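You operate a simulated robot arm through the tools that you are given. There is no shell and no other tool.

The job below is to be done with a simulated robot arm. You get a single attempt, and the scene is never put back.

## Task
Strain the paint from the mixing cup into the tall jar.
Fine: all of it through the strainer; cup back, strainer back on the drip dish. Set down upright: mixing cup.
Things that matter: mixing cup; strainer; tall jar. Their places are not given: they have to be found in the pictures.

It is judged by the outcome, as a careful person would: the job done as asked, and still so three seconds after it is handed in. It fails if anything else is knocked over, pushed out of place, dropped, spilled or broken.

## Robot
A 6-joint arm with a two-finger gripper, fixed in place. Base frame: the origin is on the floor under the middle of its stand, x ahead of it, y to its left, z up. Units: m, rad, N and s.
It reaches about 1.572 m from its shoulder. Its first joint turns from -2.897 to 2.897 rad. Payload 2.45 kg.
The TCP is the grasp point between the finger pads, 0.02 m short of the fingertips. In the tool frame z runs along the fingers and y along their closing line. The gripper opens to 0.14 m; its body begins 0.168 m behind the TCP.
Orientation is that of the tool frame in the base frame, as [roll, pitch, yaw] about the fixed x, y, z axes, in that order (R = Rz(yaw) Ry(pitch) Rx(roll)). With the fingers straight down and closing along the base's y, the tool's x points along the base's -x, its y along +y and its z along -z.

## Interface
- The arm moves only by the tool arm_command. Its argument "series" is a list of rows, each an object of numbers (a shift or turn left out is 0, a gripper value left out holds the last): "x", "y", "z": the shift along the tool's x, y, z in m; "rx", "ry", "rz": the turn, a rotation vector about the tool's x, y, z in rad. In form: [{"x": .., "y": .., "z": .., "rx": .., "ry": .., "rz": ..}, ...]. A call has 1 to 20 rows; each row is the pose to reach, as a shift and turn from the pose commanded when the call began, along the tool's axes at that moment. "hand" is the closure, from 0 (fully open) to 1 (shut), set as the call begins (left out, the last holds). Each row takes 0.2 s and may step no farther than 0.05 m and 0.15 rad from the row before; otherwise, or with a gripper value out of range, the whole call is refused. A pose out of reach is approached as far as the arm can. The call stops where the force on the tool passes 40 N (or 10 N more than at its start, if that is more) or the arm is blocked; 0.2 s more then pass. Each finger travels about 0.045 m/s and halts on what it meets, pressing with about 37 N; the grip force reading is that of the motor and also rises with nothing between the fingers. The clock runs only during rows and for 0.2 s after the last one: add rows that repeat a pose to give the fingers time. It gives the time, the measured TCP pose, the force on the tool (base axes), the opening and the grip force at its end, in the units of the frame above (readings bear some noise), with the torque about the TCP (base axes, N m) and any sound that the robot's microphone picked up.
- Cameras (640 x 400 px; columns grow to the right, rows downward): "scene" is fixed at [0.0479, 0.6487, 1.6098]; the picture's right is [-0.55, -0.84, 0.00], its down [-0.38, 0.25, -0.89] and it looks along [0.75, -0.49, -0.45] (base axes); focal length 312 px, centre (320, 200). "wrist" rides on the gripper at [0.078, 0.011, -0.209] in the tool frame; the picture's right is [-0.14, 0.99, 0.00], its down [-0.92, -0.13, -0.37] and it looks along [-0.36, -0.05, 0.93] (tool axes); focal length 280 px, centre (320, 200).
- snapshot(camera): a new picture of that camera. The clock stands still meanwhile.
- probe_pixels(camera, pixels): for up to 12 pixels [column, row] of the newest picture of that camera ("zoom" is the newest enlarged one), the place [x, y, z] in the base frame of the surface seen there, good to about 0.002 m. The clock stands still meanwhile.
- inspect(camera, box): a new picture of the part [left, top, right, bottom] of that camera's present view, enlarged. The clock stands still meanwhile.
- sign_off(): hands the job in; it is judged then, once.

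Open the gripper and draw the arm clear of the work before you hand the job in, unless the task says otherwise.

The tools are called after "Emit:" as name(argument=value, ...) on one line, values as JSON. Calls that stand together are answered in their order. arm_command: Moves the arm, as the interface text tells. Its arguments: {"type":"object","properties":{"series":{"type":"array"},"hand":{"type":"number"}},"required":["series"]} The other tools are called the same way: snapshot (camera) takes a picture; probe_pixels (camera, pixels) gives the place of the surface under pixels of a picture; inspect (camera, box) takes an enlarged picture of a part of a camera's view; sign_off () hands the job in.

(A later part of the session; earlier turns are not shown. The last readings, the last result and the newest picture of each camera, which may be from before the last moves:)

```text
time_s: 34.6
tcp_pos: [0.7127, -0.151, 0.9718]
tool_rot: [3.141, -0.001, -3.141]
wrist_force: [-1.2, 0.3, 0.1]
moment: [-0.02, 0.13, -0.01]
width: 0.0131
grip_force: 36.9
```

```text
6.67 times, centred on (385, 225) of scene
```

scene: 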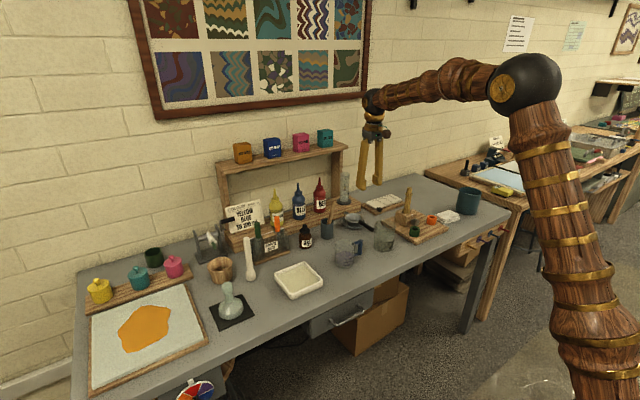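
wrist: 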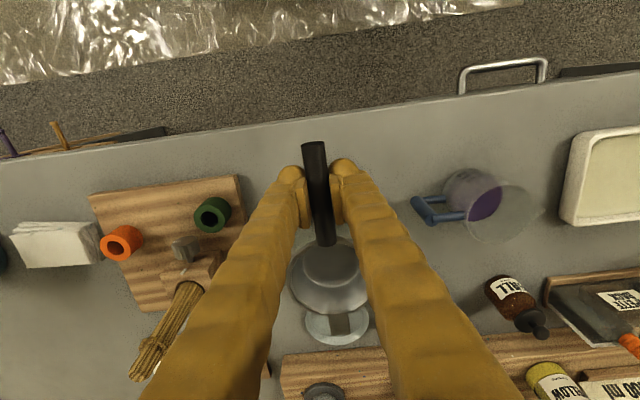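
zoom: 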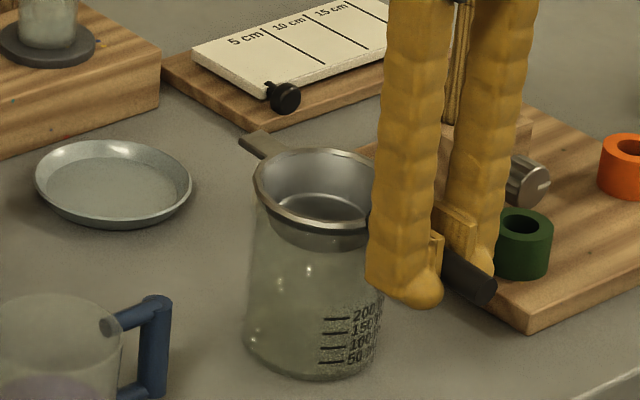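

Force is near zero with the bowl in the jar mouth. I open the fingers to about 0.05 m.

Emit:
arm_command(series=[{"z": 0.0}, {"z": 0.0}, {"z": 0.0}, {"z": 0.0}, {"z": 0.0}], hand=0.64)

Emit:
inspect(camera="scene", box=[350, 195, 420, 255])

Emit:
snapshot(camera="wrist")

```text
time_s: 35.8
tcp_pos: [0.7132, -0.1491, 0.9718]
tool_rot: [-3.141, 0.0, -3.14]
wrist_force: [0.3, -0.5, -0.9]
moment: [-0.01, 0.0, 0.02]
width: 0.0504
grip_force: 0.1
```

```text
6.67 times, centred on (385, 225) of scene
```

zoom: 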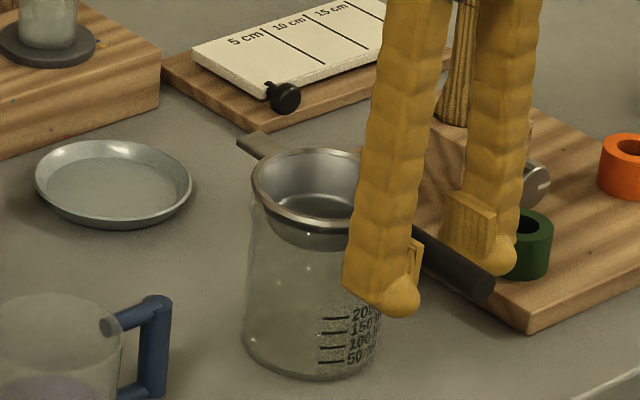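

```text
taken
```

wrist: 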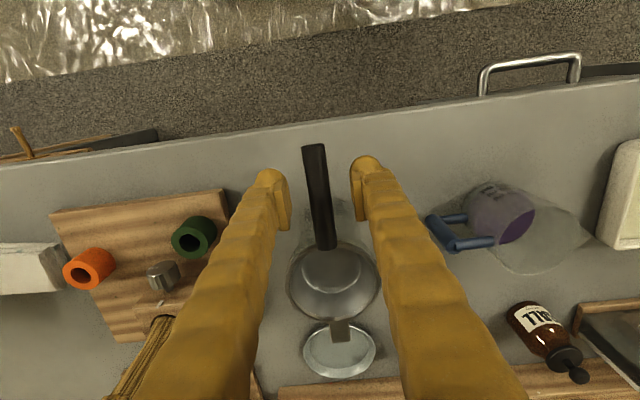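

The strainer stays on the jar, free between the fingers. I raise the gripper straight up slowly, then look at how it sits.

Emit:
arm_command(series=[{"z": -0.015}, {"z": -0.035}, {"z": -0.06}, {"z": -0.1}, {"z": -0.14}, {"z": -0.18}, {"z": -0.22}, {"z": -0.22}])

Emit:
snapshot(camera="wrist")

Emit:
inspect(camera="scene", box=[340, 195, 420, 255])

Emit:
probe_pixels(camera="zoom", pixels=[[325, 190], [335, 220], [380, 230], [410, 205], [370, 180], [290, 175], [450, 245], [480, 265], [515, 290], [330, 225], [365, 200], [300, 180]])

```text
time_s: 37.6
tcp_pos: [0.7141, -0.1481, 1.1927]
tool_rot: [3.141, -0.001, -3.141]
wrist_force: [0.9, 0.7, -0.5]
moment: [-0.03, 0.02, 0.02]
width: 0.0505
grip_force: 0.0
```

```text
taken
```

wrist: 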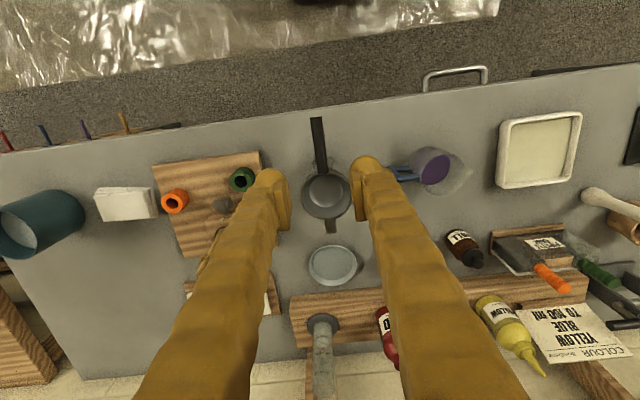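

```text
6.67 times, centred on (380, 225) of scene
```

zoom: 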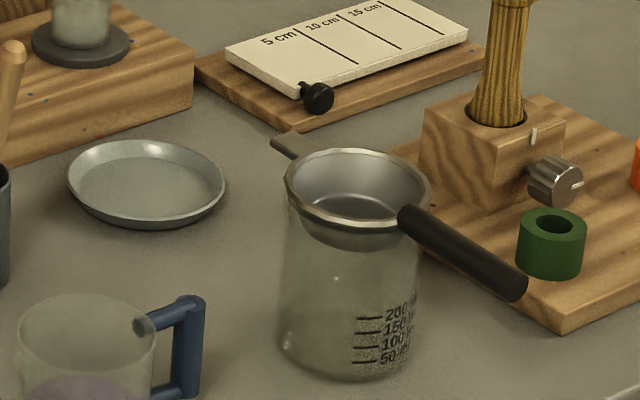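

```text
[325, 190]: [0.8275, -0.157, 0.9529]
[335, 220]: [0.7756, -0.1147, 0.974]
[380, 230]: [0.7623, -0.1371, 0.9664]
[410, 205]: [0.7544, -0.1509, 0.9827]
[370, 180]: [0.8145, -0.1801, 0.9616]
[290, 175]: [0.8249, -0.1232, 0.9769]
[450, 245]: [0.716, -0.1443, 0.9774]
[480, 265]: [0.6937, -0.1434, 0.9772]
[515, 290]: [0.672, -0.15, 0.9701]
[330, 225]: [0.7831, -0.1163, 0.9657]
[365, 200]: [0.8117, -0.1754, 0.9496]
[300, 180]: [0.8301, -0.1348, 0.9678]
```

The strainer sits well in the jar mouth: rim ≈0.975, handle toward -x. Now I open the gripper and move above the cup to measure it precisely.

Emit:
arm_command(series=[{"x": 0.006, "y": 0.04, "z": -0.02}, {"x": 0.013, "y": 0.085, "z": -0.035}, {"x": 0.02, "y": 0.13, "z": -0.048}, {"x": 0.027, "y": 0.175, "z": -0.048}, {"x": 0.0335, "y": 0.214, "z": -0.048}, {"x": 0.0335, "y": 0.214, "z": -0.048}], hand=0.0)

Emit:
snapshot(camera="wrist")

Emit:
inspect(camera="wrist", box=[240, 140, 400, 260])

```text
time_s: 39.0
tcp_pos: [0.6813, 0.0631, 1.2401]
tool_rot: [3.14, 0.001, -3.139]
wrist_force: [-0.3, -0.5, 0.7]
moment: [0.01, 0.01, -0.04]
width: 0.1404
grip_force: 0.1
```

```text
taken
```

wrist: 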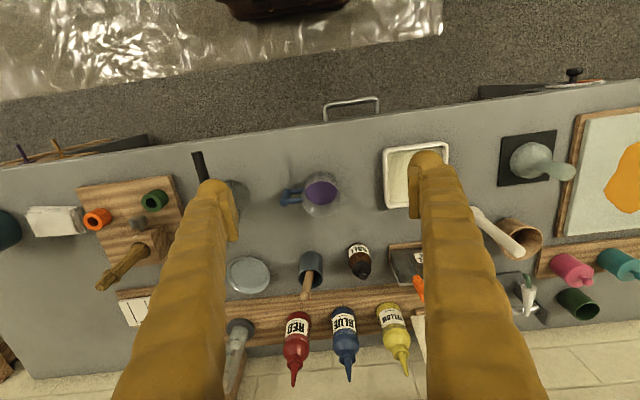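

```text
3.33 times, centred on (320, 200) of wrist
```

zoom: 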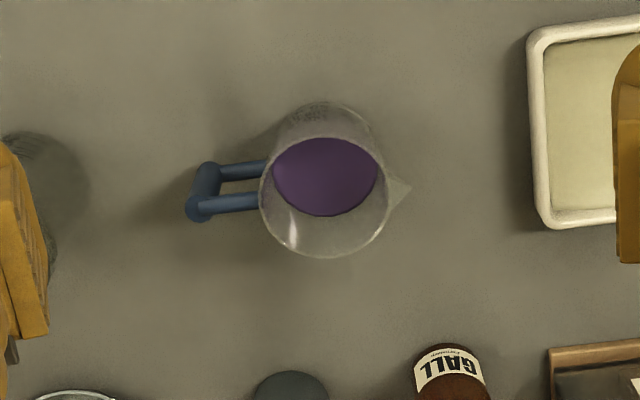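

The cup rim's centre computes to about (0.797,0.050), R≈0.038. I probe its handle, rim and paint for exact pose.

Emit:
probe_pixels(camera="zoom", pixels=[[258, 197], [325, 258], [390, 215], [325, 136], [405, 187], [205, 205], [205, 175], [230, 203], [230, 172], [325, 180], [292, 230], [300, 115]])

Emit:
inspect(camera="scene", box=[310, 215, 390, 275])

```text
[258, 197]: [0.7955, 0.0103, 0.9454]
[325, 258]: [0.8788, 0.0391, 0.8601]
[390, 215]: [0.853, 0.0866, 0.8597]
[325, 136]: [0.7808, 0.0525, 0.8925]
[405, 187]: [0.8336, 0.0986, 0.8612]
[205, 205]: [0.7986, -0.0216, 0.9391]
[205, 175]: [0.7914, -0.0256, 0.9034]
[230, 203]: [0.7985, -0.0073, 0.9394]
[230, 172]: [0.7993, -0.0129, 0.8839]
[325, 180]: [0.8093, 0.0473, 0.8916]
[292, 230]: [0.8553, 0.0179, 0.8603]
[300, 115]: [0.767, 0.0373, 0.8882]
```

```text
6.67 times, centred on (350, 245) of scene
```

zoom: 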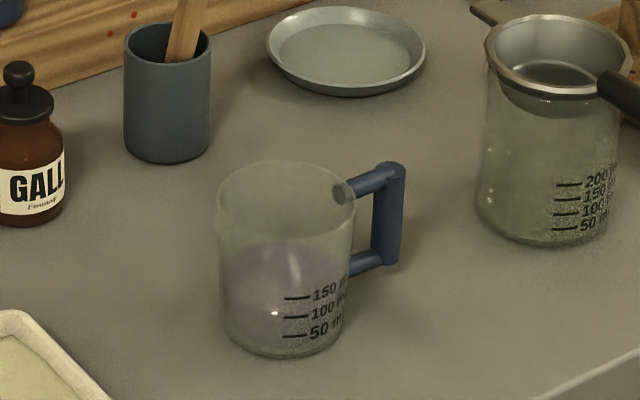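

The cup is centred near (0.799,0.049) with its handle exactly toward -y and spout toward +y. I probe the pestle cup, bottle and tray positions to check finger clearance.

Emit:
probe_pixels(camera="zoom", pixels=[[165, 140], [208, 100], [125, 100], [168, 35], [185, 20], [35, 180], [65, 180], [20, 75], [60, 335], [15, 320], [345, 195], [395, 175]])

Emit:
inspect(camera="scene", box=[300, 190, 440, 280])

```text
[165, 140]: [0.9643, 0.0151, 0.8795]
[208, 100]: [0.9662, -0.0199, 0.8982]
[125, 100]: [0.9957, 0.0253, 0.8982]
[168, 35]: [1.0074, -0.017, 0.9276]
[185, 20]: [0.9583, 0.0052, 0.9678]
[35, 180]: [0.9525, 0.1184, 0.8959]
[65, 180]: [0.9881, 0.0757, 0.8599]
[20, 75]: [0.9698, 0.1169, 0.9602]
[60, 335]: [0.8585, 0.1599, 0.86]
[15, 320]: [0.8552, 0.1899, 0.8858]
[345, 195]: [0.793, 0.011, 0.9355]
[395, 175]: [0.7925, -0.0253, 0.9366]
```

```text
4.44 times, centred on (370, 235) of scene
```

zoom: 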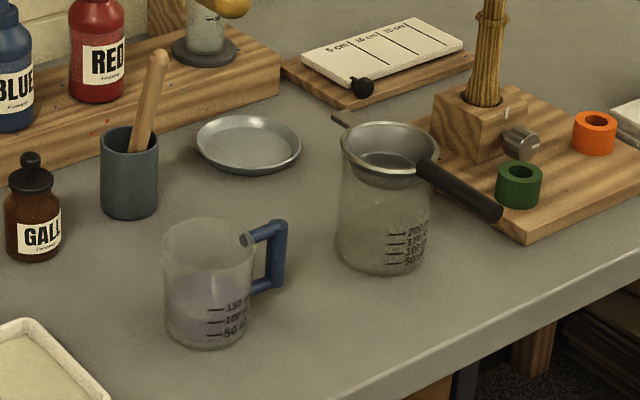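

Clearances are fine (pestle cup starts at x≈0.958, tray at y≥0.16). I move above the cup while yawing 90° clockwise, gripper at z≈1.20.

Emit:
arm_command(series=[{"x": -0.011, "y": -0.001, "z": 0.004, "rz": 0.143}, {"x": -0.022, "y": -0.003, "z": 0.008, "rz": 0.286}, {"x": -0.033, "y": -0.004, "z": 0.012, "rz": 0.429}, {"x": -0.044, "y": -0.006, "z": 0.016, "rz": 0.572}, {"x": -0.055, "y": -0.007, "z": 0.02, "rz": 0.715}, {"x": -0.066, "y": -0.009, "z": 0.024, "rz": 0.858}, {"x": -0.077, "y": -0.01, "z": 0.028, "rz": 1.0}, {"x": -0.088, "y": -0.012, "z": 0.032, "rz": 1.143}, {"x": -0.099, "y": -0.013, "z": 0.036, "rz": 1.286}, {"x": -0.11, "y": -0.014, "z": 0.04, "rz": 1.43}, {"x": -0.119, "y": -0.015, "z": 0.04, "rz": 1.571}, {"x": -0.119, "y": -0.015, "z": 0.04, "rz": 1.571}], hand=0.2)

Emit:
arm_command(series=[{"ry": 0.131}, {"ry": 0.262}, {"ry": 0.393}, {"ry": 0.5236}, {"ry": 0.5236}])

Emit:
snapshot(camera="wrist")

Emit:
snapshot(camera="scene")

```text
time_s: 41.6
tcp_pos: [0.7989, 0.0491, 1.1999]
tool_rot: [-3.141, -0.001, 1.571]
wrist_force: [-0.3, 0.0, -0.4]
moment: [-0.02, -0.01, -0.01]
width: 0.1119
grip_force: 0.1
```

```text
time_s: 42.8
tcp_pos: [0.7988, 0.0482, 1.1992]
tool_rot: [-3.14, -0.527, 1.572]
wrist_force: [0.3, -0.2, -0.3]
moment: [0.0, 0.01, -0.01]
width: 0.1118
grip_force: 0.0
```

```text
taken
```

wrist: 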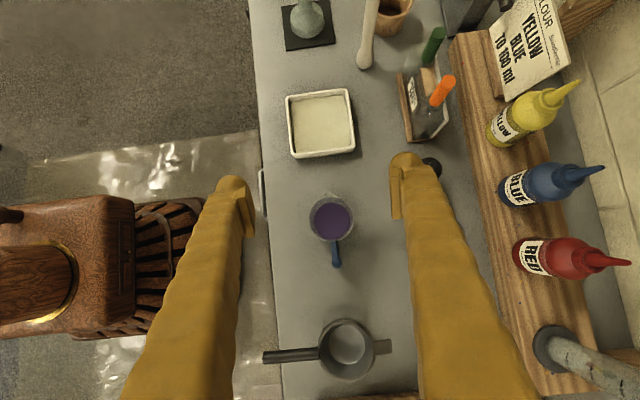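

```text
taken
```

scene: 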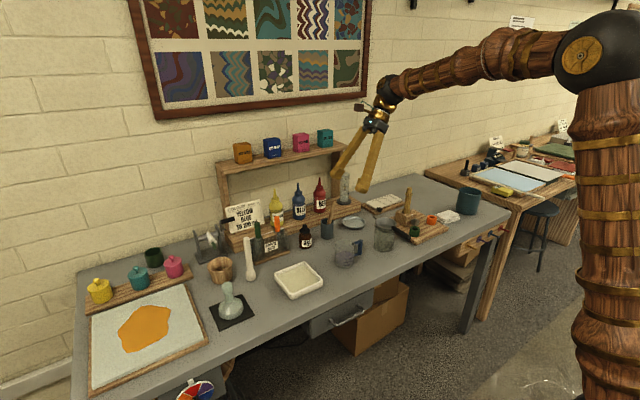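

The gripper leans 30° with the cup between the fingers at wrist (331,215). I descend vertically to z≈1.00 and re-check.

Emit:
arm_command(series=[{"x": -0.02, "z": 0.0346}, {"x": -0.04, "z": 0.0693}, {"x": -0.06, "z": 0.1039}, {"x": -0.08, "z": 0.1386}, {"x": -0.1, "z": 0.1732}, {"x": -0.1, "z": 0.1732}])

Emit:
snapshot(camera="wrist")

Emit:
inspect(camera="scene", box=[310, 170, 430, 280])

```text
time_s: 44.2
tcp_pos: [0.7973, 0.0454, 0.9991]
tool_rot: [-3.139, -0.524, 1.574]
wrist_force: [-0.3, -0.4, 0.0]
moment: [0.0, -0.01, -0.02]
width: 0.1119
grip_force: 0.0
```

```text
taken
```

wrist: 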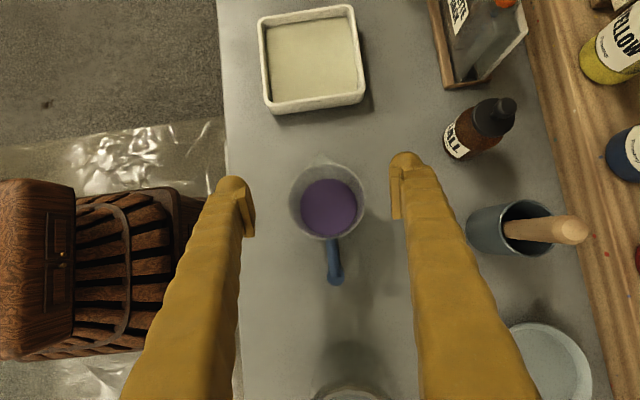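

```text
3.64 times, centred on (370, 225) of scene
```

zoom: 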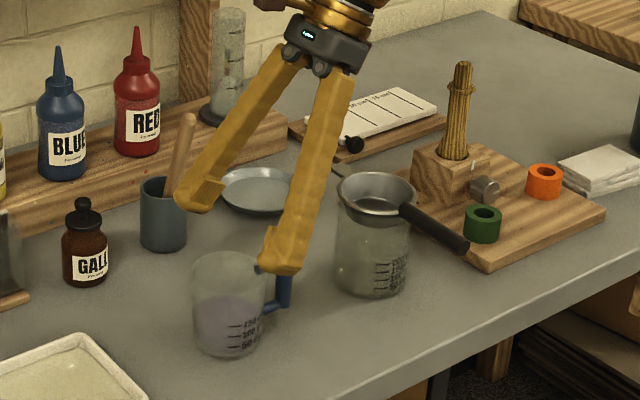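

The cup is centred between the fingers. I descend the rest of the way to TCP z≈0.905, with a 1.5–2 mm centring correction.

Emit:
arm_command(series=[{"x": -0.012, "y": 0.0015, "z": 0.022}, {"x": -0.024, "y": 0.0015, "z": 0.0435}, {"x": -0.036, "y": 0.0015, "z": 0.065}, {"x": -0.0458, "y": 0.0015, "z": 0.0833}, {"x": -0.0458, "y": 0.0015, "z": 0.0833}])

Emit:
snapshot(camera="wrist")

Emit:
inspect(camera="scene", box=[310, 190, 430, 280])

```text
time_s: 45.4
tcp_pos: [0.801, 0.0509, 0.9049]
tool_rot: [3.141, -0.524, 1.573]
wrist_force: [0.0, -0.4, -0.1]
moment: [-0.03, -0.03, -0.03]
width: 0.112
grip_force: 0.1
```

```text
taken
```

wrist: 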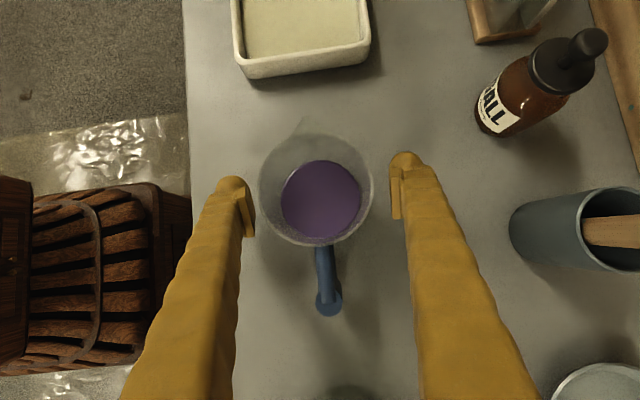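

```text
4.44 times, centred on (370, 235) of scene
```

zoom: 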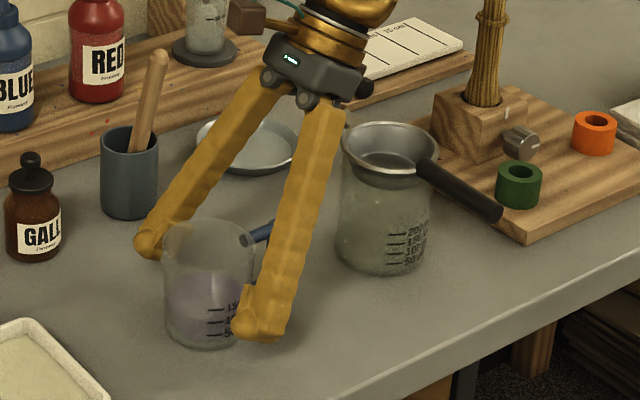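

Fingers are at mid-height on either side of the cup. I close the gripper on the cup body.

Emit:
arm_command(series=[{"z": 0.0}, {"z": 0.0}, {"z": 0.0}, {"z": 0.0}, {"z": 0.0}, {"z": 0.0}], hand=1.0)

Emit:
snapshot(camera="wrist")

Emit:
inspect(camera="scene", box=[310, 190, 430, 280])

```text
time_s: 46.8
tcp_pos: [0.801, 0.0495, 0.9062]
tool_rot: [3.141, -0.525, 1.573]
wrist_force: [-0.3, 1.0, 1.4]
moment: [0.03, 0.05, -0.03]
width: 0.0779
grip_force: 36.9
```

```text
taken
```

wrist: 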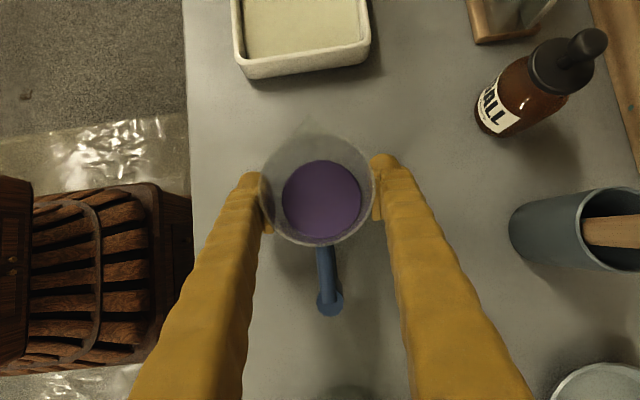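

```text
4.44 times, centred on (370, 235) of scene
```

zoom: 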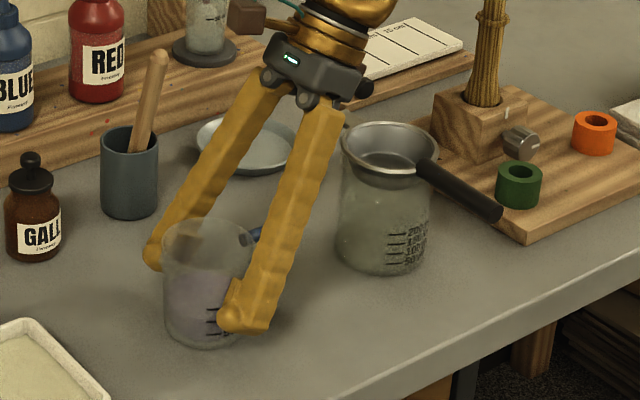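

Gripped at 0.078 m opening with 37 N. I lift slowly and vertically by 5 cm and check that it holds level.

Emit:
arm_command(series=[{"x": 0.004, "z": -0.0069}, {"x": 0.01, "z": -0.0173}, {"x": 0.0175, "z": -0.0303}, {"x": 0.025, "z": -0.0433}, {"x": 0.025, "z": -0.0433}])

Emit:
inspect(camera="scene", box=[310, 190, 430, 280])

Emit:
snapshot(camera="wrist")

```text
time_s: 48.0
tcp_pos: [0.801, 0.052, 0.9558]
tool_rot: [-3.142, -0.524, 1.572]
wrist_force: [0.5, -0.3, -1.9]
moment: [0.04, 0.01, 0.03]
width: 0.0782
grip_force: 37.4
```

```text
4.44 times, centred on (370, 235) of scene
```

zoom: 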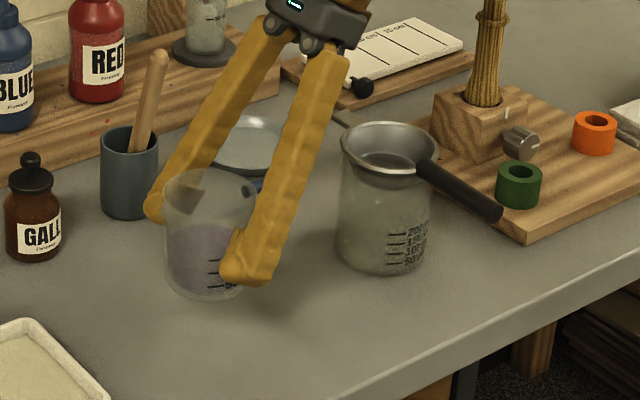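

```text
taken
```

wrist: 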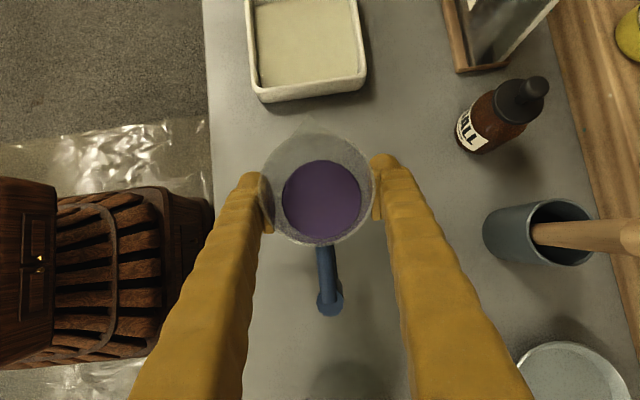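

The cup lifts level, weight about 2 N, nothing spilled. Before carrying it I check the brush's exact height, since the cup handle will pass near it.

Emit:
inspect(camera="scene", box=[380, 170, 440, 240])

Emit:
probe_pixels(camera="zoom", pixels=[[305, 105], [305, 115], [305, 130], [290, 145], [322, 145], [305, 180], [290, 200], [320, 200], [300, 220], [325, 225]])

```text
5.71 times, centred on (410, 205) of scene
```

zoom: 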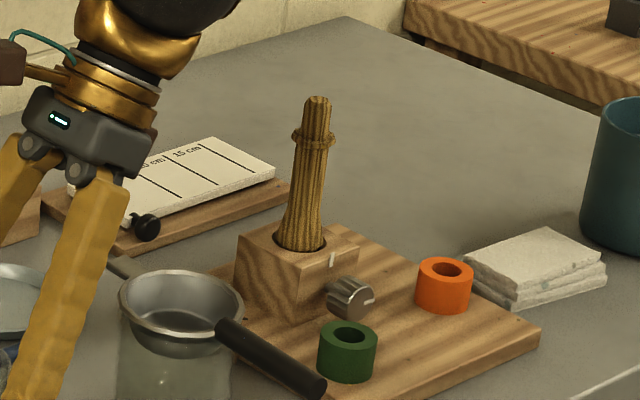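

```text
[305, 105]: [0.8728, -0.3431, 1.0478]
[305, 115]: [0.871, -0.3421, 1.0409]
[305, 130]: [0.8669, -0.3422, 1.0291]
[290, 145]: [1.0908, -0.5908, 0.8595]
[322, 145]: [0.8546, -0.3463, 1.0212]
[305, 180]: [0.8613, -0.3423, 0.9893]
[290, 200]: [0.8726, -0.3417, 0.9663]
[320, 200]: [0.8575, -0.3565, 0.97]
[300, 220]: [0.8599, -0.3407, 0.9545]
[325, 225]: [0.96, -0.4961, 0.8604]
```

The brush tops out at z≈1.05 near (0.875,-0.347), well clear of the path. I raise the cup to TCP z≈1.10 and carry it smoothly to y≈-0.16.

Emit:
arm_command(series=[{"x": 0.012, "z": -0.0208}, {"x": 0.03, "z": -0.052}, {"x": 0.05, "z": -0.0866}, {"x": 0.0655, "z": -0.1134}, {"x": 0.0725, "z": -0.1256}, {"x": 0.0638, "y": -0.0003, "z": -0.1306}, {"x": 0.0422, "y": -0.0006, "z": -0.1431}, {"x": 0.0162, "y": -0.001, "z": -0.1581}, {"x": -0.0141, "y": -0.0014, "z": -0.1756}, {"x": -0.0444, "y": -0.0018, "z": -0.1931}, {"x": -0.0704, "y": -0.0021, "z": -0.2081}, {"x": -0.0921, "y": -0.0024, "z": -0.2206}, {"x": -0.1051, "y": -0.0025, "z": -0.2281}, {"x": -0.1094, "y": -0.0025, "z": -0.2306}, {"x": -0.1094, "y": -0.0025, "z": -0.2306}])

Emit:
snapshot(camera="scene")

Emit:
snapshot(camera="wrist")

```text
time_s: 51.2
tcp_pos: [0.8003, -0.16, 1.1007]
tool_rot: [-3.141, -0.523, 1.573]
wrist_force: [0.6, 0.1, -0.7]
moment: [0.02, 0.03, 0.0]
width: 0.0782
grip_force: 37.2
```

```text
taken
```

scene: 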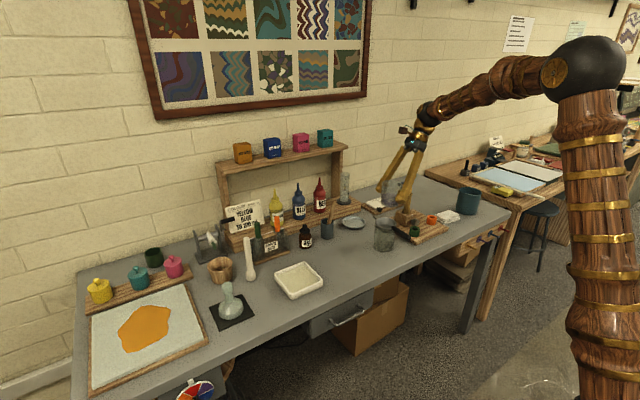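

```text
taken
```

wrist: 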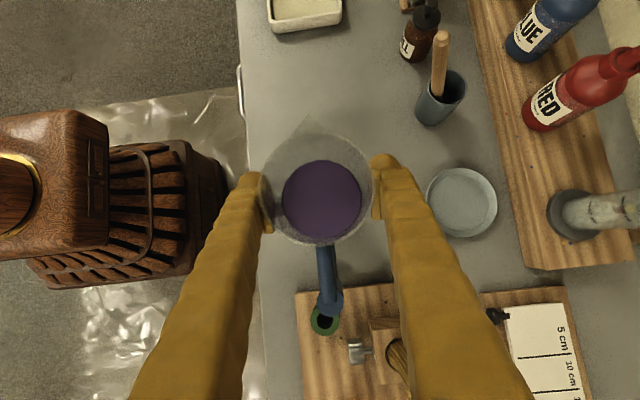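

The cup is above the strainer, level. I now tilt to 40° (before paint flows) while moving the cup to the -y side so that its spout comes over the strainer at lip height ≈1.03.

Emit:
arm_command(series=[{"x": -0.0092, "z": 0.0025, "ry": -0.07}, {"x": -0.0183, "z": 0.005, "ry": -0.14}, {"x": -0.0275, "z": 0.0075, "ry": -0.21}, {"x": -0.0366, "z": 0.01, "ry": -0.28}, {"x": -0.0458, "z": 0.0126, "ry": -0.35}, {"x": -0.055, "z": 0.0151, "ry": -0.42}, {"x": -0.0641, "z": 0.0176, "ry": -0.49}, {"x": -0.0733, "z": 0.0201, "ry": -0.56}, {"x": -0.0824, "z": 0.0226, "ry": -0.63}, {"x": -0.0916, "z": 0.0251, "ry": -0.7}, {"x": -0.0916, "z": 0.0251, "ry": -0.7}])

Emit:
inspect(camera="scene", box=[340, 170, 450, 260])

Emit:
snapshot(camera="wrist")

```text
time_s: 53.6
tcp_pos: [0.7979, -0.2253, 1.0328]
tool_rot: [3.142, 0.176, 1.572]
wrist_force: [0.2, 0.8, -2.4]
moment: [0.07, 0.0, 0.01]
width: 0.0779
grip_force: 37.0
```

```text
4.44 times, centred on (395, 215) of scene
```

zoom: 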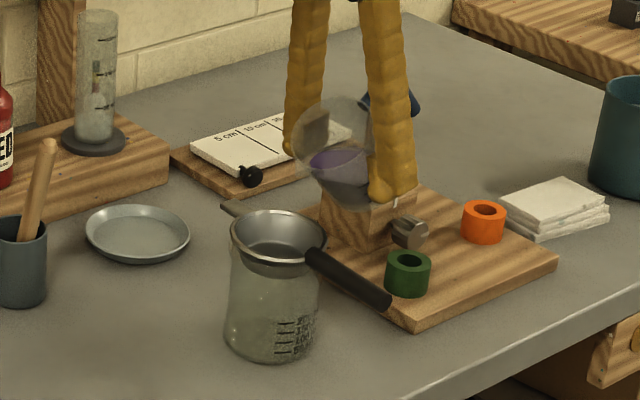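

```text
taken
```

wrist: 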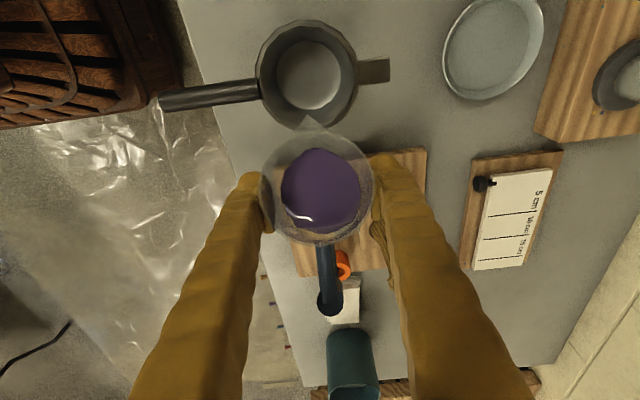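

This view is ideal: the spout tip at wrist (310,118) and the strainer rim circle centred at (307,75). I probe the strainer rim and spout to fix the pour point.

Emit:
probe_pixels(camera="wrist", pixels=[[258, 80], [357, 72], [303, 23], [345, 40], [270, 40], [310, 75], [280, 115], [345, 105], [310, 118], [312, 130], [220, 93], [380, 70]])

Emit:
inspect(camera="wrist", box=[230, 0, 400, 160])

```text
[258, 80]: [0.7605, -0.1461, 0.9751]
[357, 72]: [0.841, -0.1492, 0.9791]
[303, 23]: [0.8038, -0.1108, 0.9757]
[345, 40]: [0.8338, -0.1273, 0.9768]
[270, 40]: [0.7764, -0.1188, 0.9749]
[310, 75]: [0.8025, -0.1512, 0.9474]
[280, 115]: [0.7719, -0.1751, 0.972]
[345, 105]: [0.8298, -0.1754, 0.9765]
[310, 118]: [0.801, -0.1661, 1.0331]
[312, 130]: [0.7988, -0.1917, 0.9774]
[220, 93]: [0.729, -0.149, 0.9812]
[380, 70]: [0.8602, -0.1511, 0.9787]
```

```text
2.50 times, centred on (315, 80) of wrist
```

zoom: 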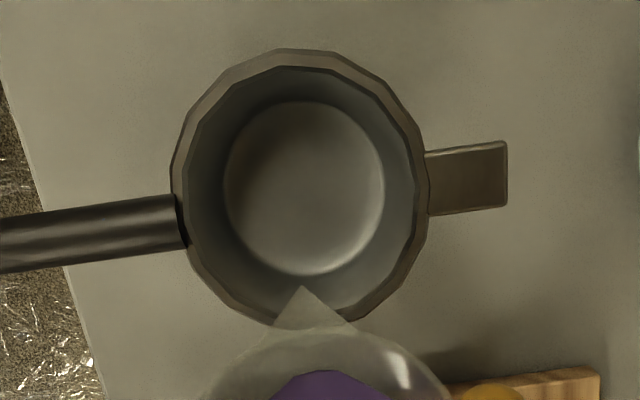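

The strainer centre is (0.801,-0.151) and the spout tip (0.801,-0.166,1.033): well placed. I tilt on slowly to about 52°, keeping the spout tip over the bowl, and look for first flow.

Emit:
arm_command(series=[{"x": 0.001, "z": -0.0008, "ry": -0.025}, {"x": 0.0019, "z": -0.0017, "ry": -0.05}, {"x": 0.0021, "z": -0.0018, "ry": -0.075}, {"x": 0.0023, "z": -0.0019, "ry": -0.1}, {"x": 0.0025, "z": -0.002, "ry": -0.125}, {"x": 0.0027, "z": -0.0022, "ry": -0.15}, {"x": 0.003, "z": -0.0023, "ry": -0.175}, {"x": 0.0034, "z": -0.0025, "ry": -0.2}, {"x": 0.0034, "z": -0.0025, "ry": -0.2}])

Emit:
inspect(camera="wrist", box=[220, 0, 420, 240])

Emit:
inspect(camera="scene", box=[360, 180, 440, 250])

```text
time_s: 55.6
tcp_pos: [0.7975, -0.2231, 1.0358]
tool_rot: [-3.141, 0.377, 1.574]
wrist_force: [0.1, 0.1, -2.2]
moment: [0.0, -0.01, -0.01]
width: 0.0783
grip_force: 36.4
```

```text
1.67 times, centred on (320, 120) of wrist
```

zoom: 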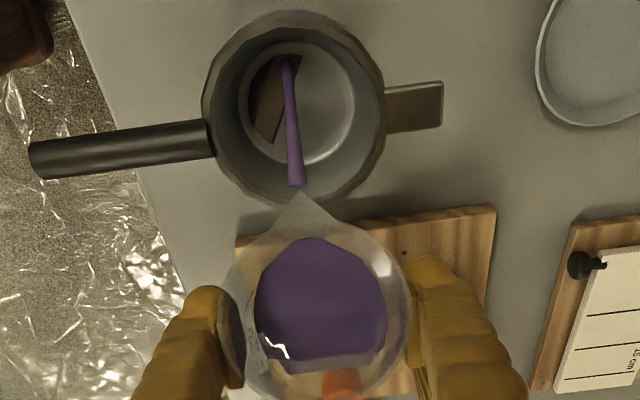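

```text
5.71 times, centred on (400, 215) of scene
```

zoom: 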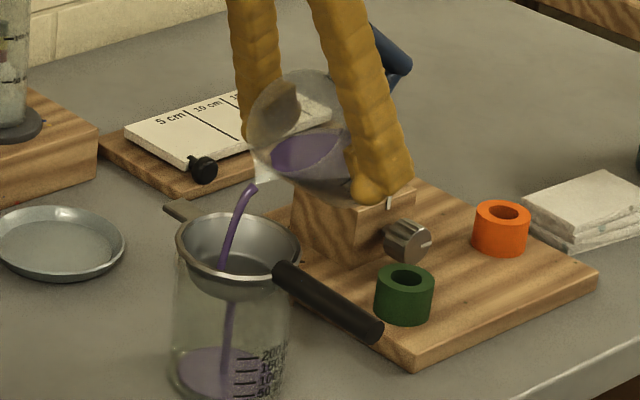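

Paint flows from the spout into the strainer and through into the jar; the stream lands toward the +y half of the bowl. I continue slowly to 63°, shifting the spout a few mm to -y.

Emit:
arm_command(series=[{"x": -0.0017, "z": 0.0, "ry": -0.025}, {"x": -0.0034, "z": 0.0002, "ry": -0.05}, {"x": -0.005, "z": 0.0001, "ry": -0.075}, {"x": -0.0047, "z": -0.0005, "ry": -0.1}, {"x": -0.0048, "z": -0.0021, "ry": -0.125}, {"x": -0.0048, "z": -0.0037, "ry": -0.15}, {"x": -0.0048, "z": -0.0053, "ry": -0.175}, {"x": -0.0047, "z": -0.007, "ry": -0.2}])

Emit:
inspect(camera="wrist", box=[220, 0, 420, 240])

Emit:
inspect(camera="scene", box=[360, 180, 440, 250])

```text
time_s: 57.4
tcp_pos: [0.7995, -0.2236, 1.0426]
tool_rot: [3.14, 0.577, 1.572]
wrist_force: [-0.6, 0.2, -2.2]
moment: [-0.01, 0.0, 0.03]
width: 0.0781
grip_force: 37.3
```

```text
1.67 times, centred on (320, 120) of wrist
```

zoom: 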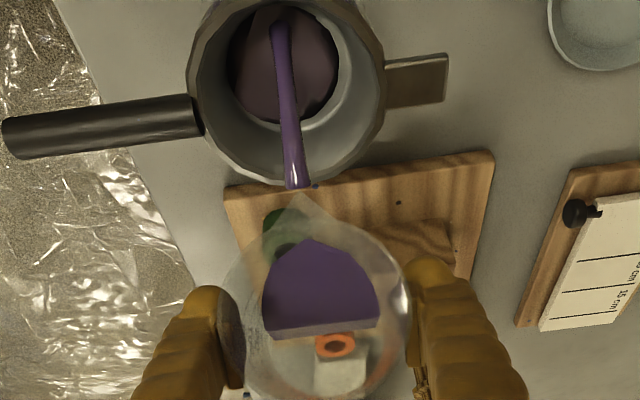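

```text
5.71 times, centred on (400, 215) of scene
```

zoom: 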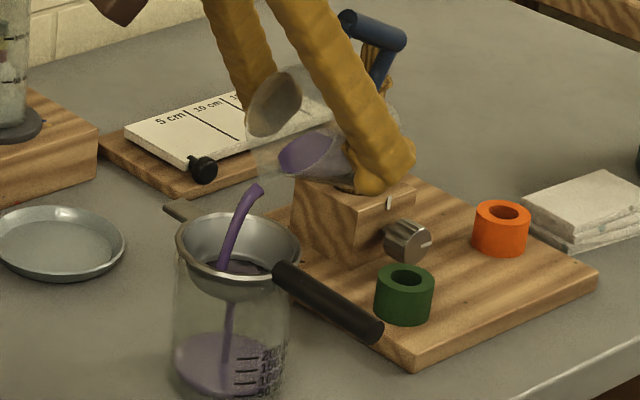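

Stream lands inside the bowl and a small pool is forming there. I hold the tilt for a second to see the strainer keep up.

Emit:
arm_command(series=[{"z": 0.0}, {"z": 0.0}, {"z": 0.0}, {"z": 0.0}, {"z": 0.0}])

Emit:
inspect(camera="wrist", box=[220, 0, 420, 240])

Emit:
inspect(camera="scene", box=[360, 180, 440, 250])

```text
time_s: 58.6
tcp_pos: [0.7993, -0.2237, 1.0424]
tool_rot: [3.141, 0.576, 1.573]
wrist_force: [0.5, 0.1, -0.6]
moment: [0.05, 0.02, 0.01]
width: 0.078
grip_force: 37.2
```

```text
1.67 times, centred on (320, 120) of wrist
```

zoom: 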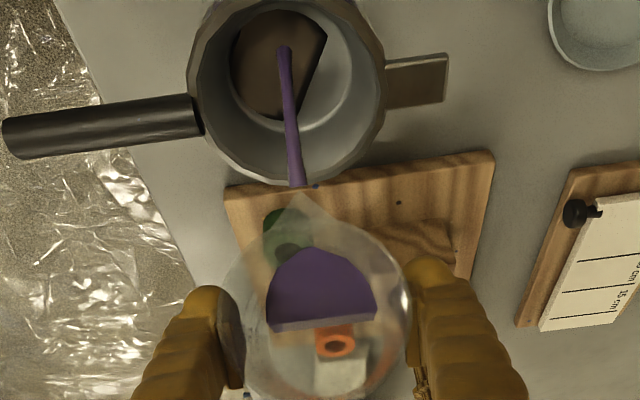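

```text
5.71 times, centred on (400, 215) of scene
```

zoom: 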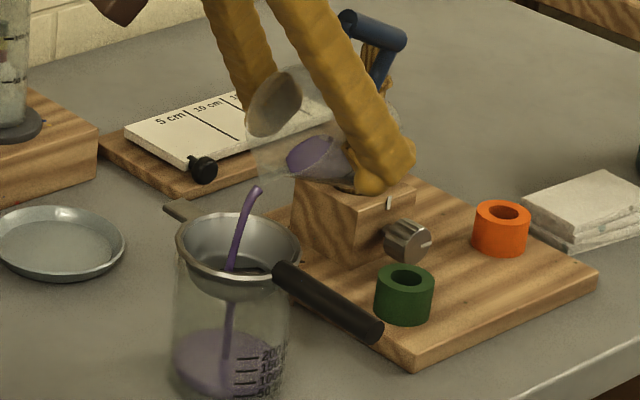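

The strainer drains well and the stream stays inside. I tilt on to about 75° at the same slow pace, then hold briefly.

Emit:
arm_command(series=[{"x": 0.0, "z": -0.0012, "ry": -0.025}, {"x": 0.0002, "z": -0.0024, "ry": -0.05}, {"x": 0.0003, "z": -0.0035, "ry": -0.075}, {"x": 0.0005, "z": -0.0047, "ry": -0.1}, {"x": 0.0005, "z": -0.0064, "ry": -0.125}, {"x": 0.0005, "z": -0.0081, "ry": -0.15}, {"x": 0.0005, "z": -0.0096, "ry": -0.175}, {"x": 0.0006, "z": -0.0112, "ry": -0.2}, {"x": 0.0006, "z": -0.0112, "ry": -0.2}, {"x": 0.0006, "z": -0.0112, "ry": -0.2}])

Emit:
inspect(camera="wrist", box=[220, 0, 420, 240])

Emit:
inspect(camera="scene", box=[360, 180, 440, 250])

```text
time_s: 60.8
tcp_pos: [0.7984, -0.2178, 1.0521]
tool_rot: [-3.141, 0.777, 1.572]
wrist_force: [-0.2, -0.7, -1.0]
moment: [0.03, 0.02, 0.02]
width: 0.0778
grip_force: 37.2
```

```text
1.67 times, centred on (320, 120) of wrist
```

zoom: 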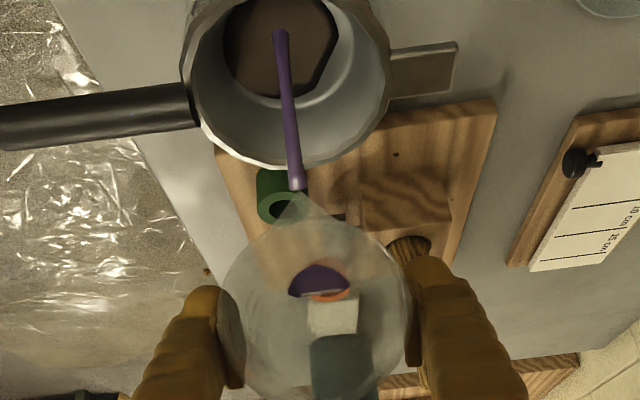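

```text
5.71 times, centred on (400, 215) of scene
```

zoom: 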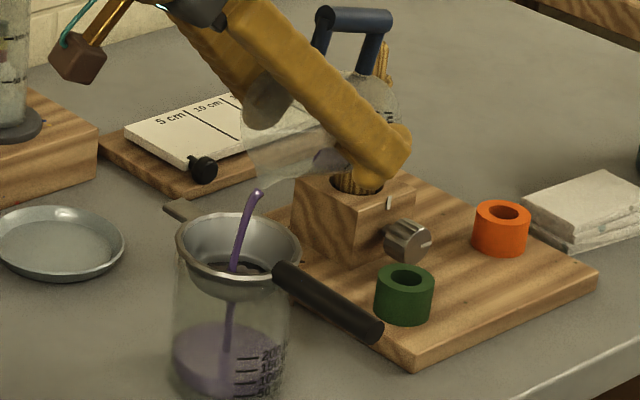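

Most paint is through; only a little remains in the cup. I continue to about 92°, keeping the spout over the bowl.

Emit:
arm_command(series=[{"x": 0.0002, "z": -0.002, "ry": -0.025}, {"x": 0.0003, "z": -0.004, "ry": -0.05}, {"x": 0.0005, "z": -0.006, "ry": -0.075}, {"x": 0.0008, "z": -0.0079, "ry": -0.1}, {"x": 0.0008, "z": -0.0095, "ry": -0.125}, {"x": 0.0007, "z": -0.0111, "ry": -0.15}, {"x": 0.0008, "z": -0.0127, "ry": -0.175}, {"x": 0.0009, "z": -0.0143, "ry": -0.2}, {"x": 0.001, "z": -0.016, "ry": -0.225}, {"x": 0.0011, "z": -0.0176, "ry": -0.25}, {"x": 0.0013, "z": -0.0192, "ry": -0.275}, {"x": 0.0016, "z": -0.0208, "ry": -0.3}])

Emit:
inspect(camera="wrist", box=[220, 0, 420, 240])

Emit:
inspect(camera="scene", box=[340, 170, 440, 250])

```text
time_s: 63.4
tcp_pos: [0.7974, -0.2014, 1.0649]
tool_rot: [-3.141, 1.077, 1.573]
wrist_force: [-0.9, -0.2, -1.3]
moment: [0.0, -0.01, -0.02]
width: 0.0779
grip_force: 37.0
```

```text
1.67 times, centred on (320, 120) of wrist
```

zoom: 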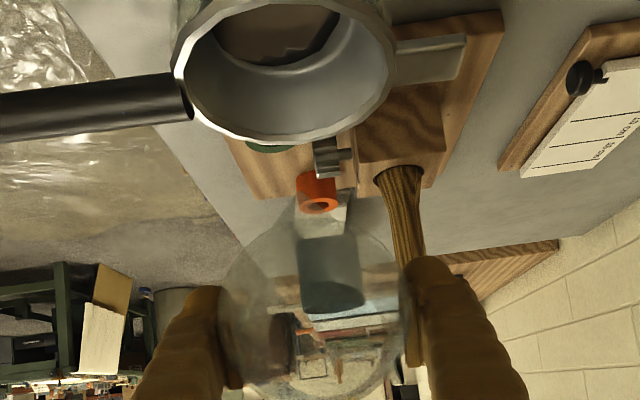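

```text
5.00 times, centred on (390, 210) of scene
```

zoom: 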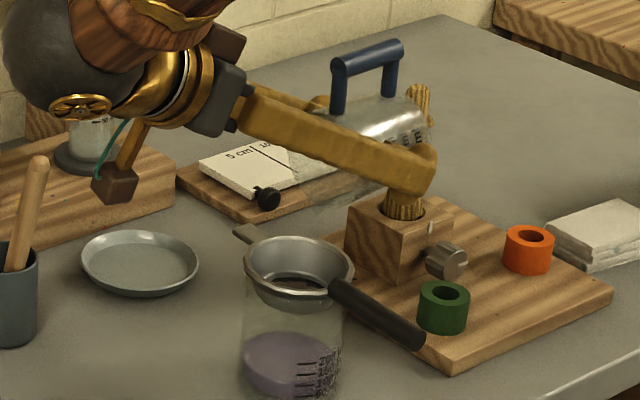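

The stream has stopped and the cup looks empty. I tilt on to ~109° and hold for about 2 s so the last drops drain through the strainer.

Emit:
arm_command(series=[{"x": 0.0002, "z": -0.0041, "ry": -0.05}, {"x": 0.0003, "z": -0.0082, "ry": -0.1}, {"x": 0.0003, "z": -0.0115, "ry": -0.15}, {"x": 0.0003, "z": -0.0147, "ry": -0.2}, {"x": 0.0011, "z": -0.0188, "ry": -0.25}, {"x": 0.002, "z": -0.0229, "ry": -0.3}, {"x": 0.002, "z": -0.0229, "ry": -0.3}, {"x": 0.002, "z": -0.0229, "ry": -0.3}, {"x": 0.002, "z": -0.0229, "ry": -0.3}, {"x": 0.002, "z": -0.0229, "ry": -0.3}, {"x": 0.002, "z": -0.0229, "ry": -0.3}, {"x": 0.002, "z": -0.0229, "ry": -0.3}, {"x": 0.002, "z": -0.0229, "ry": -0.3}, {"x": 0.002, "z": -0.0229, "ry": -0.3}])

Emit:
inspect(camera="wrist", box=[220, 0, 420, 240])

Emit:
inspect(camera="scene", box=[340, 170, 440, 260])

```text
time_s: 66.4
tcp_pos: [0.7979, -0.1813, 1.0746]
tool_rot: [-3.137, 1.377, 1.575]
wrist_force: [0.6, -0.6, -0.8]
moment: [-0.02, -0.04, 0.02]
width: 0.0777
grip_force: 36.9
```

```text
1.67 times, centred on (320, 120) of wrist
```

zoom: 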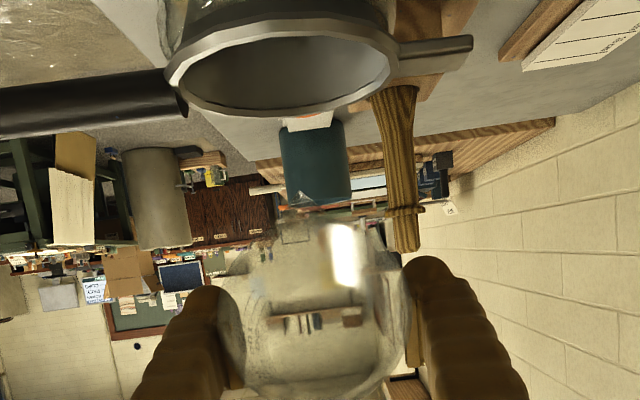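

```text
4.44 times, centred on (390, 215) of scene
```

zoom: 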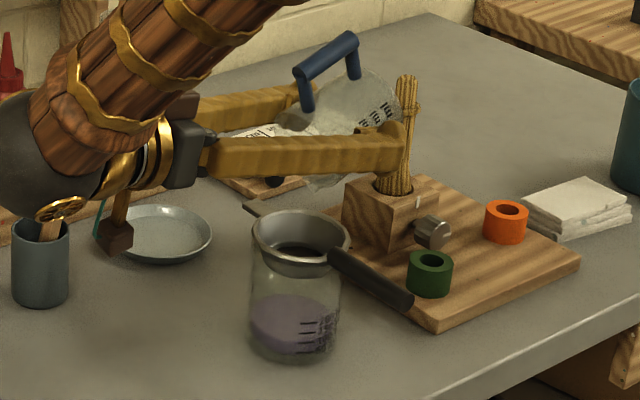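

All paint is in the jar and the cup is clear. I untilt along the same path so any last drip still falls into the strainer.

Emit:
arm_command(series=[{"x": 0.0008, "z": 0.0083, "ry": 0.1}, {"x": 0.0028, "z": 0.0145, "ry": 0.2}, {"x": 0.0049, "z": 0.0225, "ry": 0.3}, {"x": 0.0079, "z": 0.0282, "ry": 0.4}, {"x": 0.0114, "z": 0.0335, "ry": 0.5}, {"x": 0.0153, "z": 0.0405, "ry": 0.6}, {"x": 0.0199, "z": 0.0451, "ry": 0.7}, {"x": 0.0229, "z": 0.0487, "ry": 0.8}, {"x": 0.0247, "z": 0.0515, "ry": 0.9}, {"x": 0.0261, "z": 0.0496, "ry": 1.0}, {"x": 0.0262, "z": 0.0491, "ry": 1.1}, {"x": 0.0258, "z": 0.0513, "ry": 1.2}, {"x": 0.0258, "z": 0.0513, "ry": 1.2}])

Emit:
inspect(camera="wrist", box=[220, 0, 420, 240])

Emit:
inspect(camera="scene", box=[300, 170, 440, 260])

```text
time_s: 69.2
tcp_pos: [0.7981, -0.2258, 1.0397]
tool_rot: [-3.141, 0.178, 1.572]
wrist_force: [-0.2, 0.8, 0.0]
moment: [0.02, -0.01, 0.01]
width: 0.0779
grip_force: 36.6
```

```text
1.67 times, centred on (320, 120) of wrist
```

zoom: 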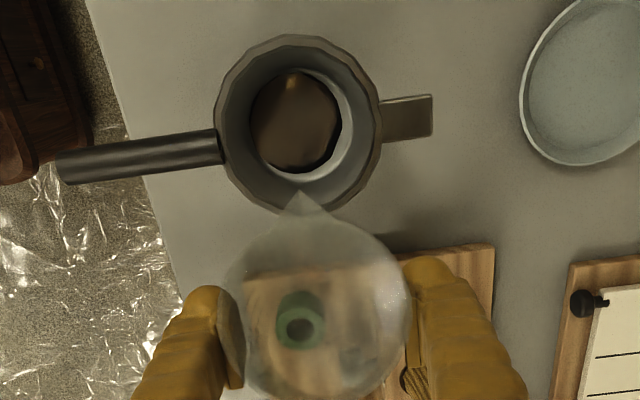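

```text
4.44 times, centred on (370, 215) of scene
```

zoom: 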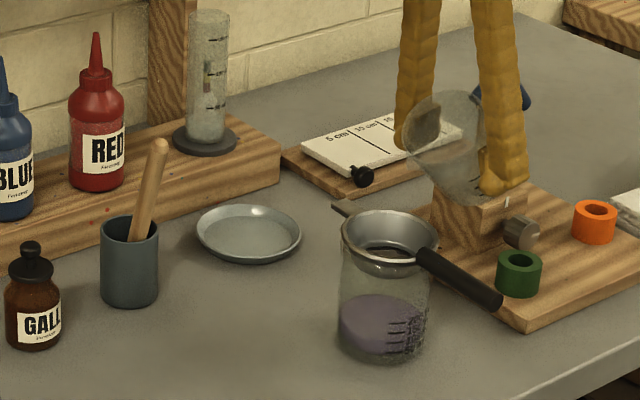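

The cup is empty and the strainer holds only a thin brown residue disc. I bring the cup back upright above the strainer.

Emit:
arm_command(series=[{"x": 0.0081, "z": -0.0089, "ry": 0.0875}, {"x": 0.0163, "z": -0.0179, "ry": 0.175}, {"x": 0.0244, "z": -0.0268, "ry": 0.2625}, {"x": 0.0326, "z": -0.0358, "ry": 0.35}, {"x": 0.0407, "z": -0.0447, "ry": 0.4375}, {"x": 0.0488, "z": -0.0536, "ry": 0.525}, {"x": 0.057, "z": -0.0626, "ry": 0.6125}, {"x": 0.0651, "z": -0.0715, "ry": 0.7}, {"x": 0.0651, "z": -0.0715, "ry": 0.7}])

Emit:
snapshot(camera="wrist")

Emit:
inspect(camera="scene", box=[300, 170, 440, 260])

```text
time_s: 71.2
tcp_pos: [0.7981, -0.1503, 1.0989]
tool_rot: [-3.141, -0.523, 1.573]
wrist_force: [-0.1, -0.2, -1.5]
moment: [-0.01, -0.04, -0.02]
width: 0.0776
grip_force: 36.7
```

```text
taken
```

wrist: 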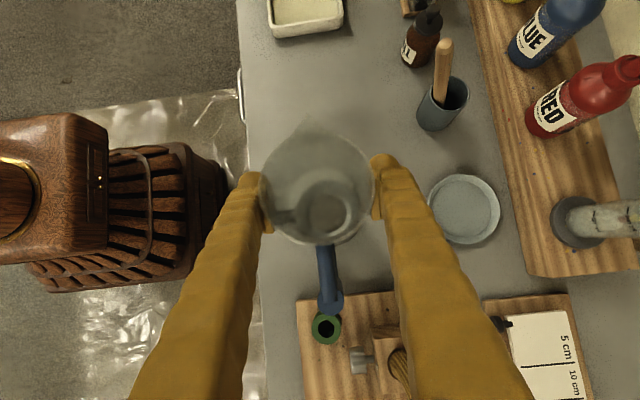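

```text
4.44 times, centred on (370, 215) of scene
```

zoom: 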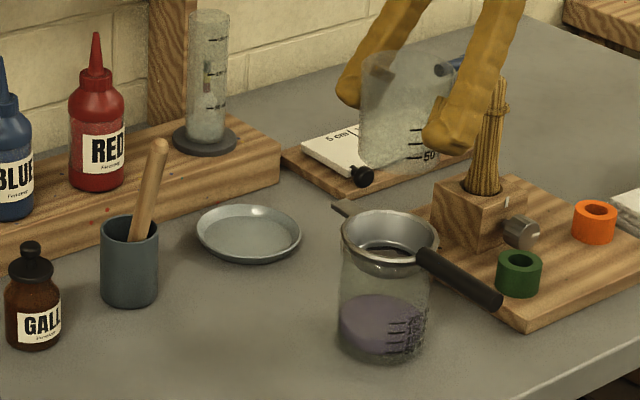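

The cup is upright at y≈-0.150. I carry it back over its original spot (0.8005, 0.050) and lower to about 5 cm above the table.

Emit:
arm_command(series=[{"x": 0.013, "y": 0.0002, "z": 0.0075}, {"x": 0.039, "y": 0.0006, "z": 0.0225}, {"x": 0.069, "y": 0.001, "z": 0.0398}, {"x": 0.1, "y": 0.0015, "z": 0.0577}, {"x": 0.13, "y": 0.0019, "z": 0.0751}, {"x": 0.156, "y": 0.0023, "z": 0.0901}, {"x": 0.1732, "y": 0.0025, "z": 0.1}, {"x": 0.1732, "y": 0.0025, "z": 0.1}, {"x": 0.1577, "y": 0.0025, "z": 0.1268}, {"x": 0.1377, "y": 0.0025, "z": 0.1615}, {"x": 0.1177, "y": 0.0025, "z": 0.1961}, {"x": 0.1017, "y": 0.0025, "z": 0.2238}, {"x": 0.1017, "y": 0.0025, "z": 0.2238}])

Emit:
snapshot(camera="wrist")

Emit:
inspect(camera="scene", box=[300, 190, 440, 280])

```text
time_s: 74.0
tcp_pos: [0.7992, 0.0531, 0.956]
tool_rot: [3.141, -0.523, 1.574]
wrist_force: [-0.5, 0.5, -0.8]
moment: [-0.02, 0.01, -0.03]
width: 0.0778
grip_force: 37.3
```

```text
taken
```

wrist: 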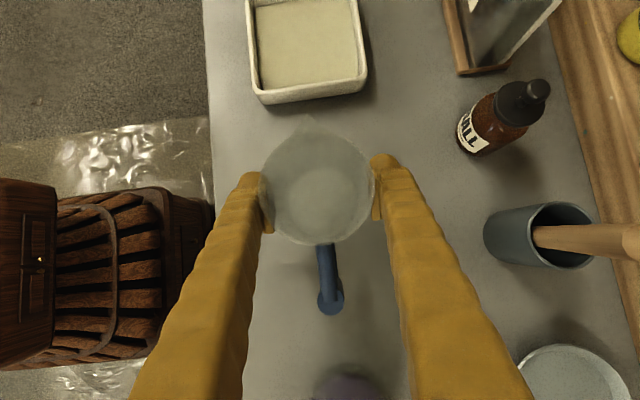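

```text
4.44 times, centred on (370, 235) of scene
```

zoom: 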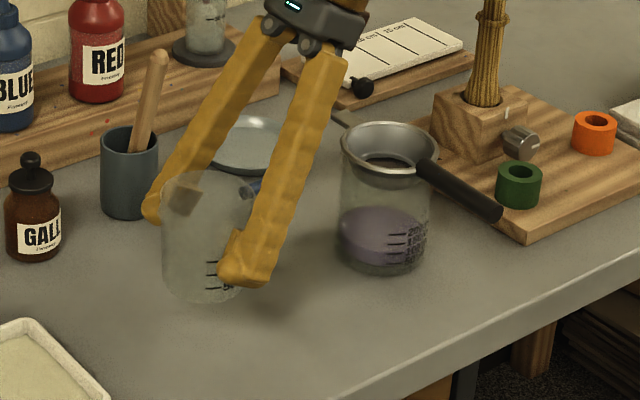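

The view matches that at lift-off, so the cup is back over its spot. I lower it to just above the table.

Emit:
arm_command(series=[{"x": -0.008, "z": 0.0139}, {"x": -0.015, "z": 0.026}, {"x": -0.02, "z": 0.0346}, {"x": -0.0235, "z": 0.0407}, {"x": -0.0235, "z": 0.0407}])

Emit:
arm_command(series=[{"x": -0.0005, "z": 0.0009}, {"x": -0.001, "z": 0.0017}, {"x": -0.001, "z": 0.0017}])

```text
time_s: 75.2
tcp_pos: [0.7996, 0.0521, 0.9079]
tool_rot: [-3.14, -0.522, 1.572]
wrist_force: [0.0, 0.5, -0.1]
moment: [0.01, 0.0, -0.03]
width: 0.0778
grip_force: 36.6
```

```text
time_s: 76.0
tcp_pos: [0.7993, 0.0502, 0.9066]
tool_rot: [3.141, -0.525, 1.573]
wrist_force: [-0.2, 1.5, 2.0]
moment: [-0.01, 0.0, 0.02]
width: 0.0779
grip_force: 37.2
```

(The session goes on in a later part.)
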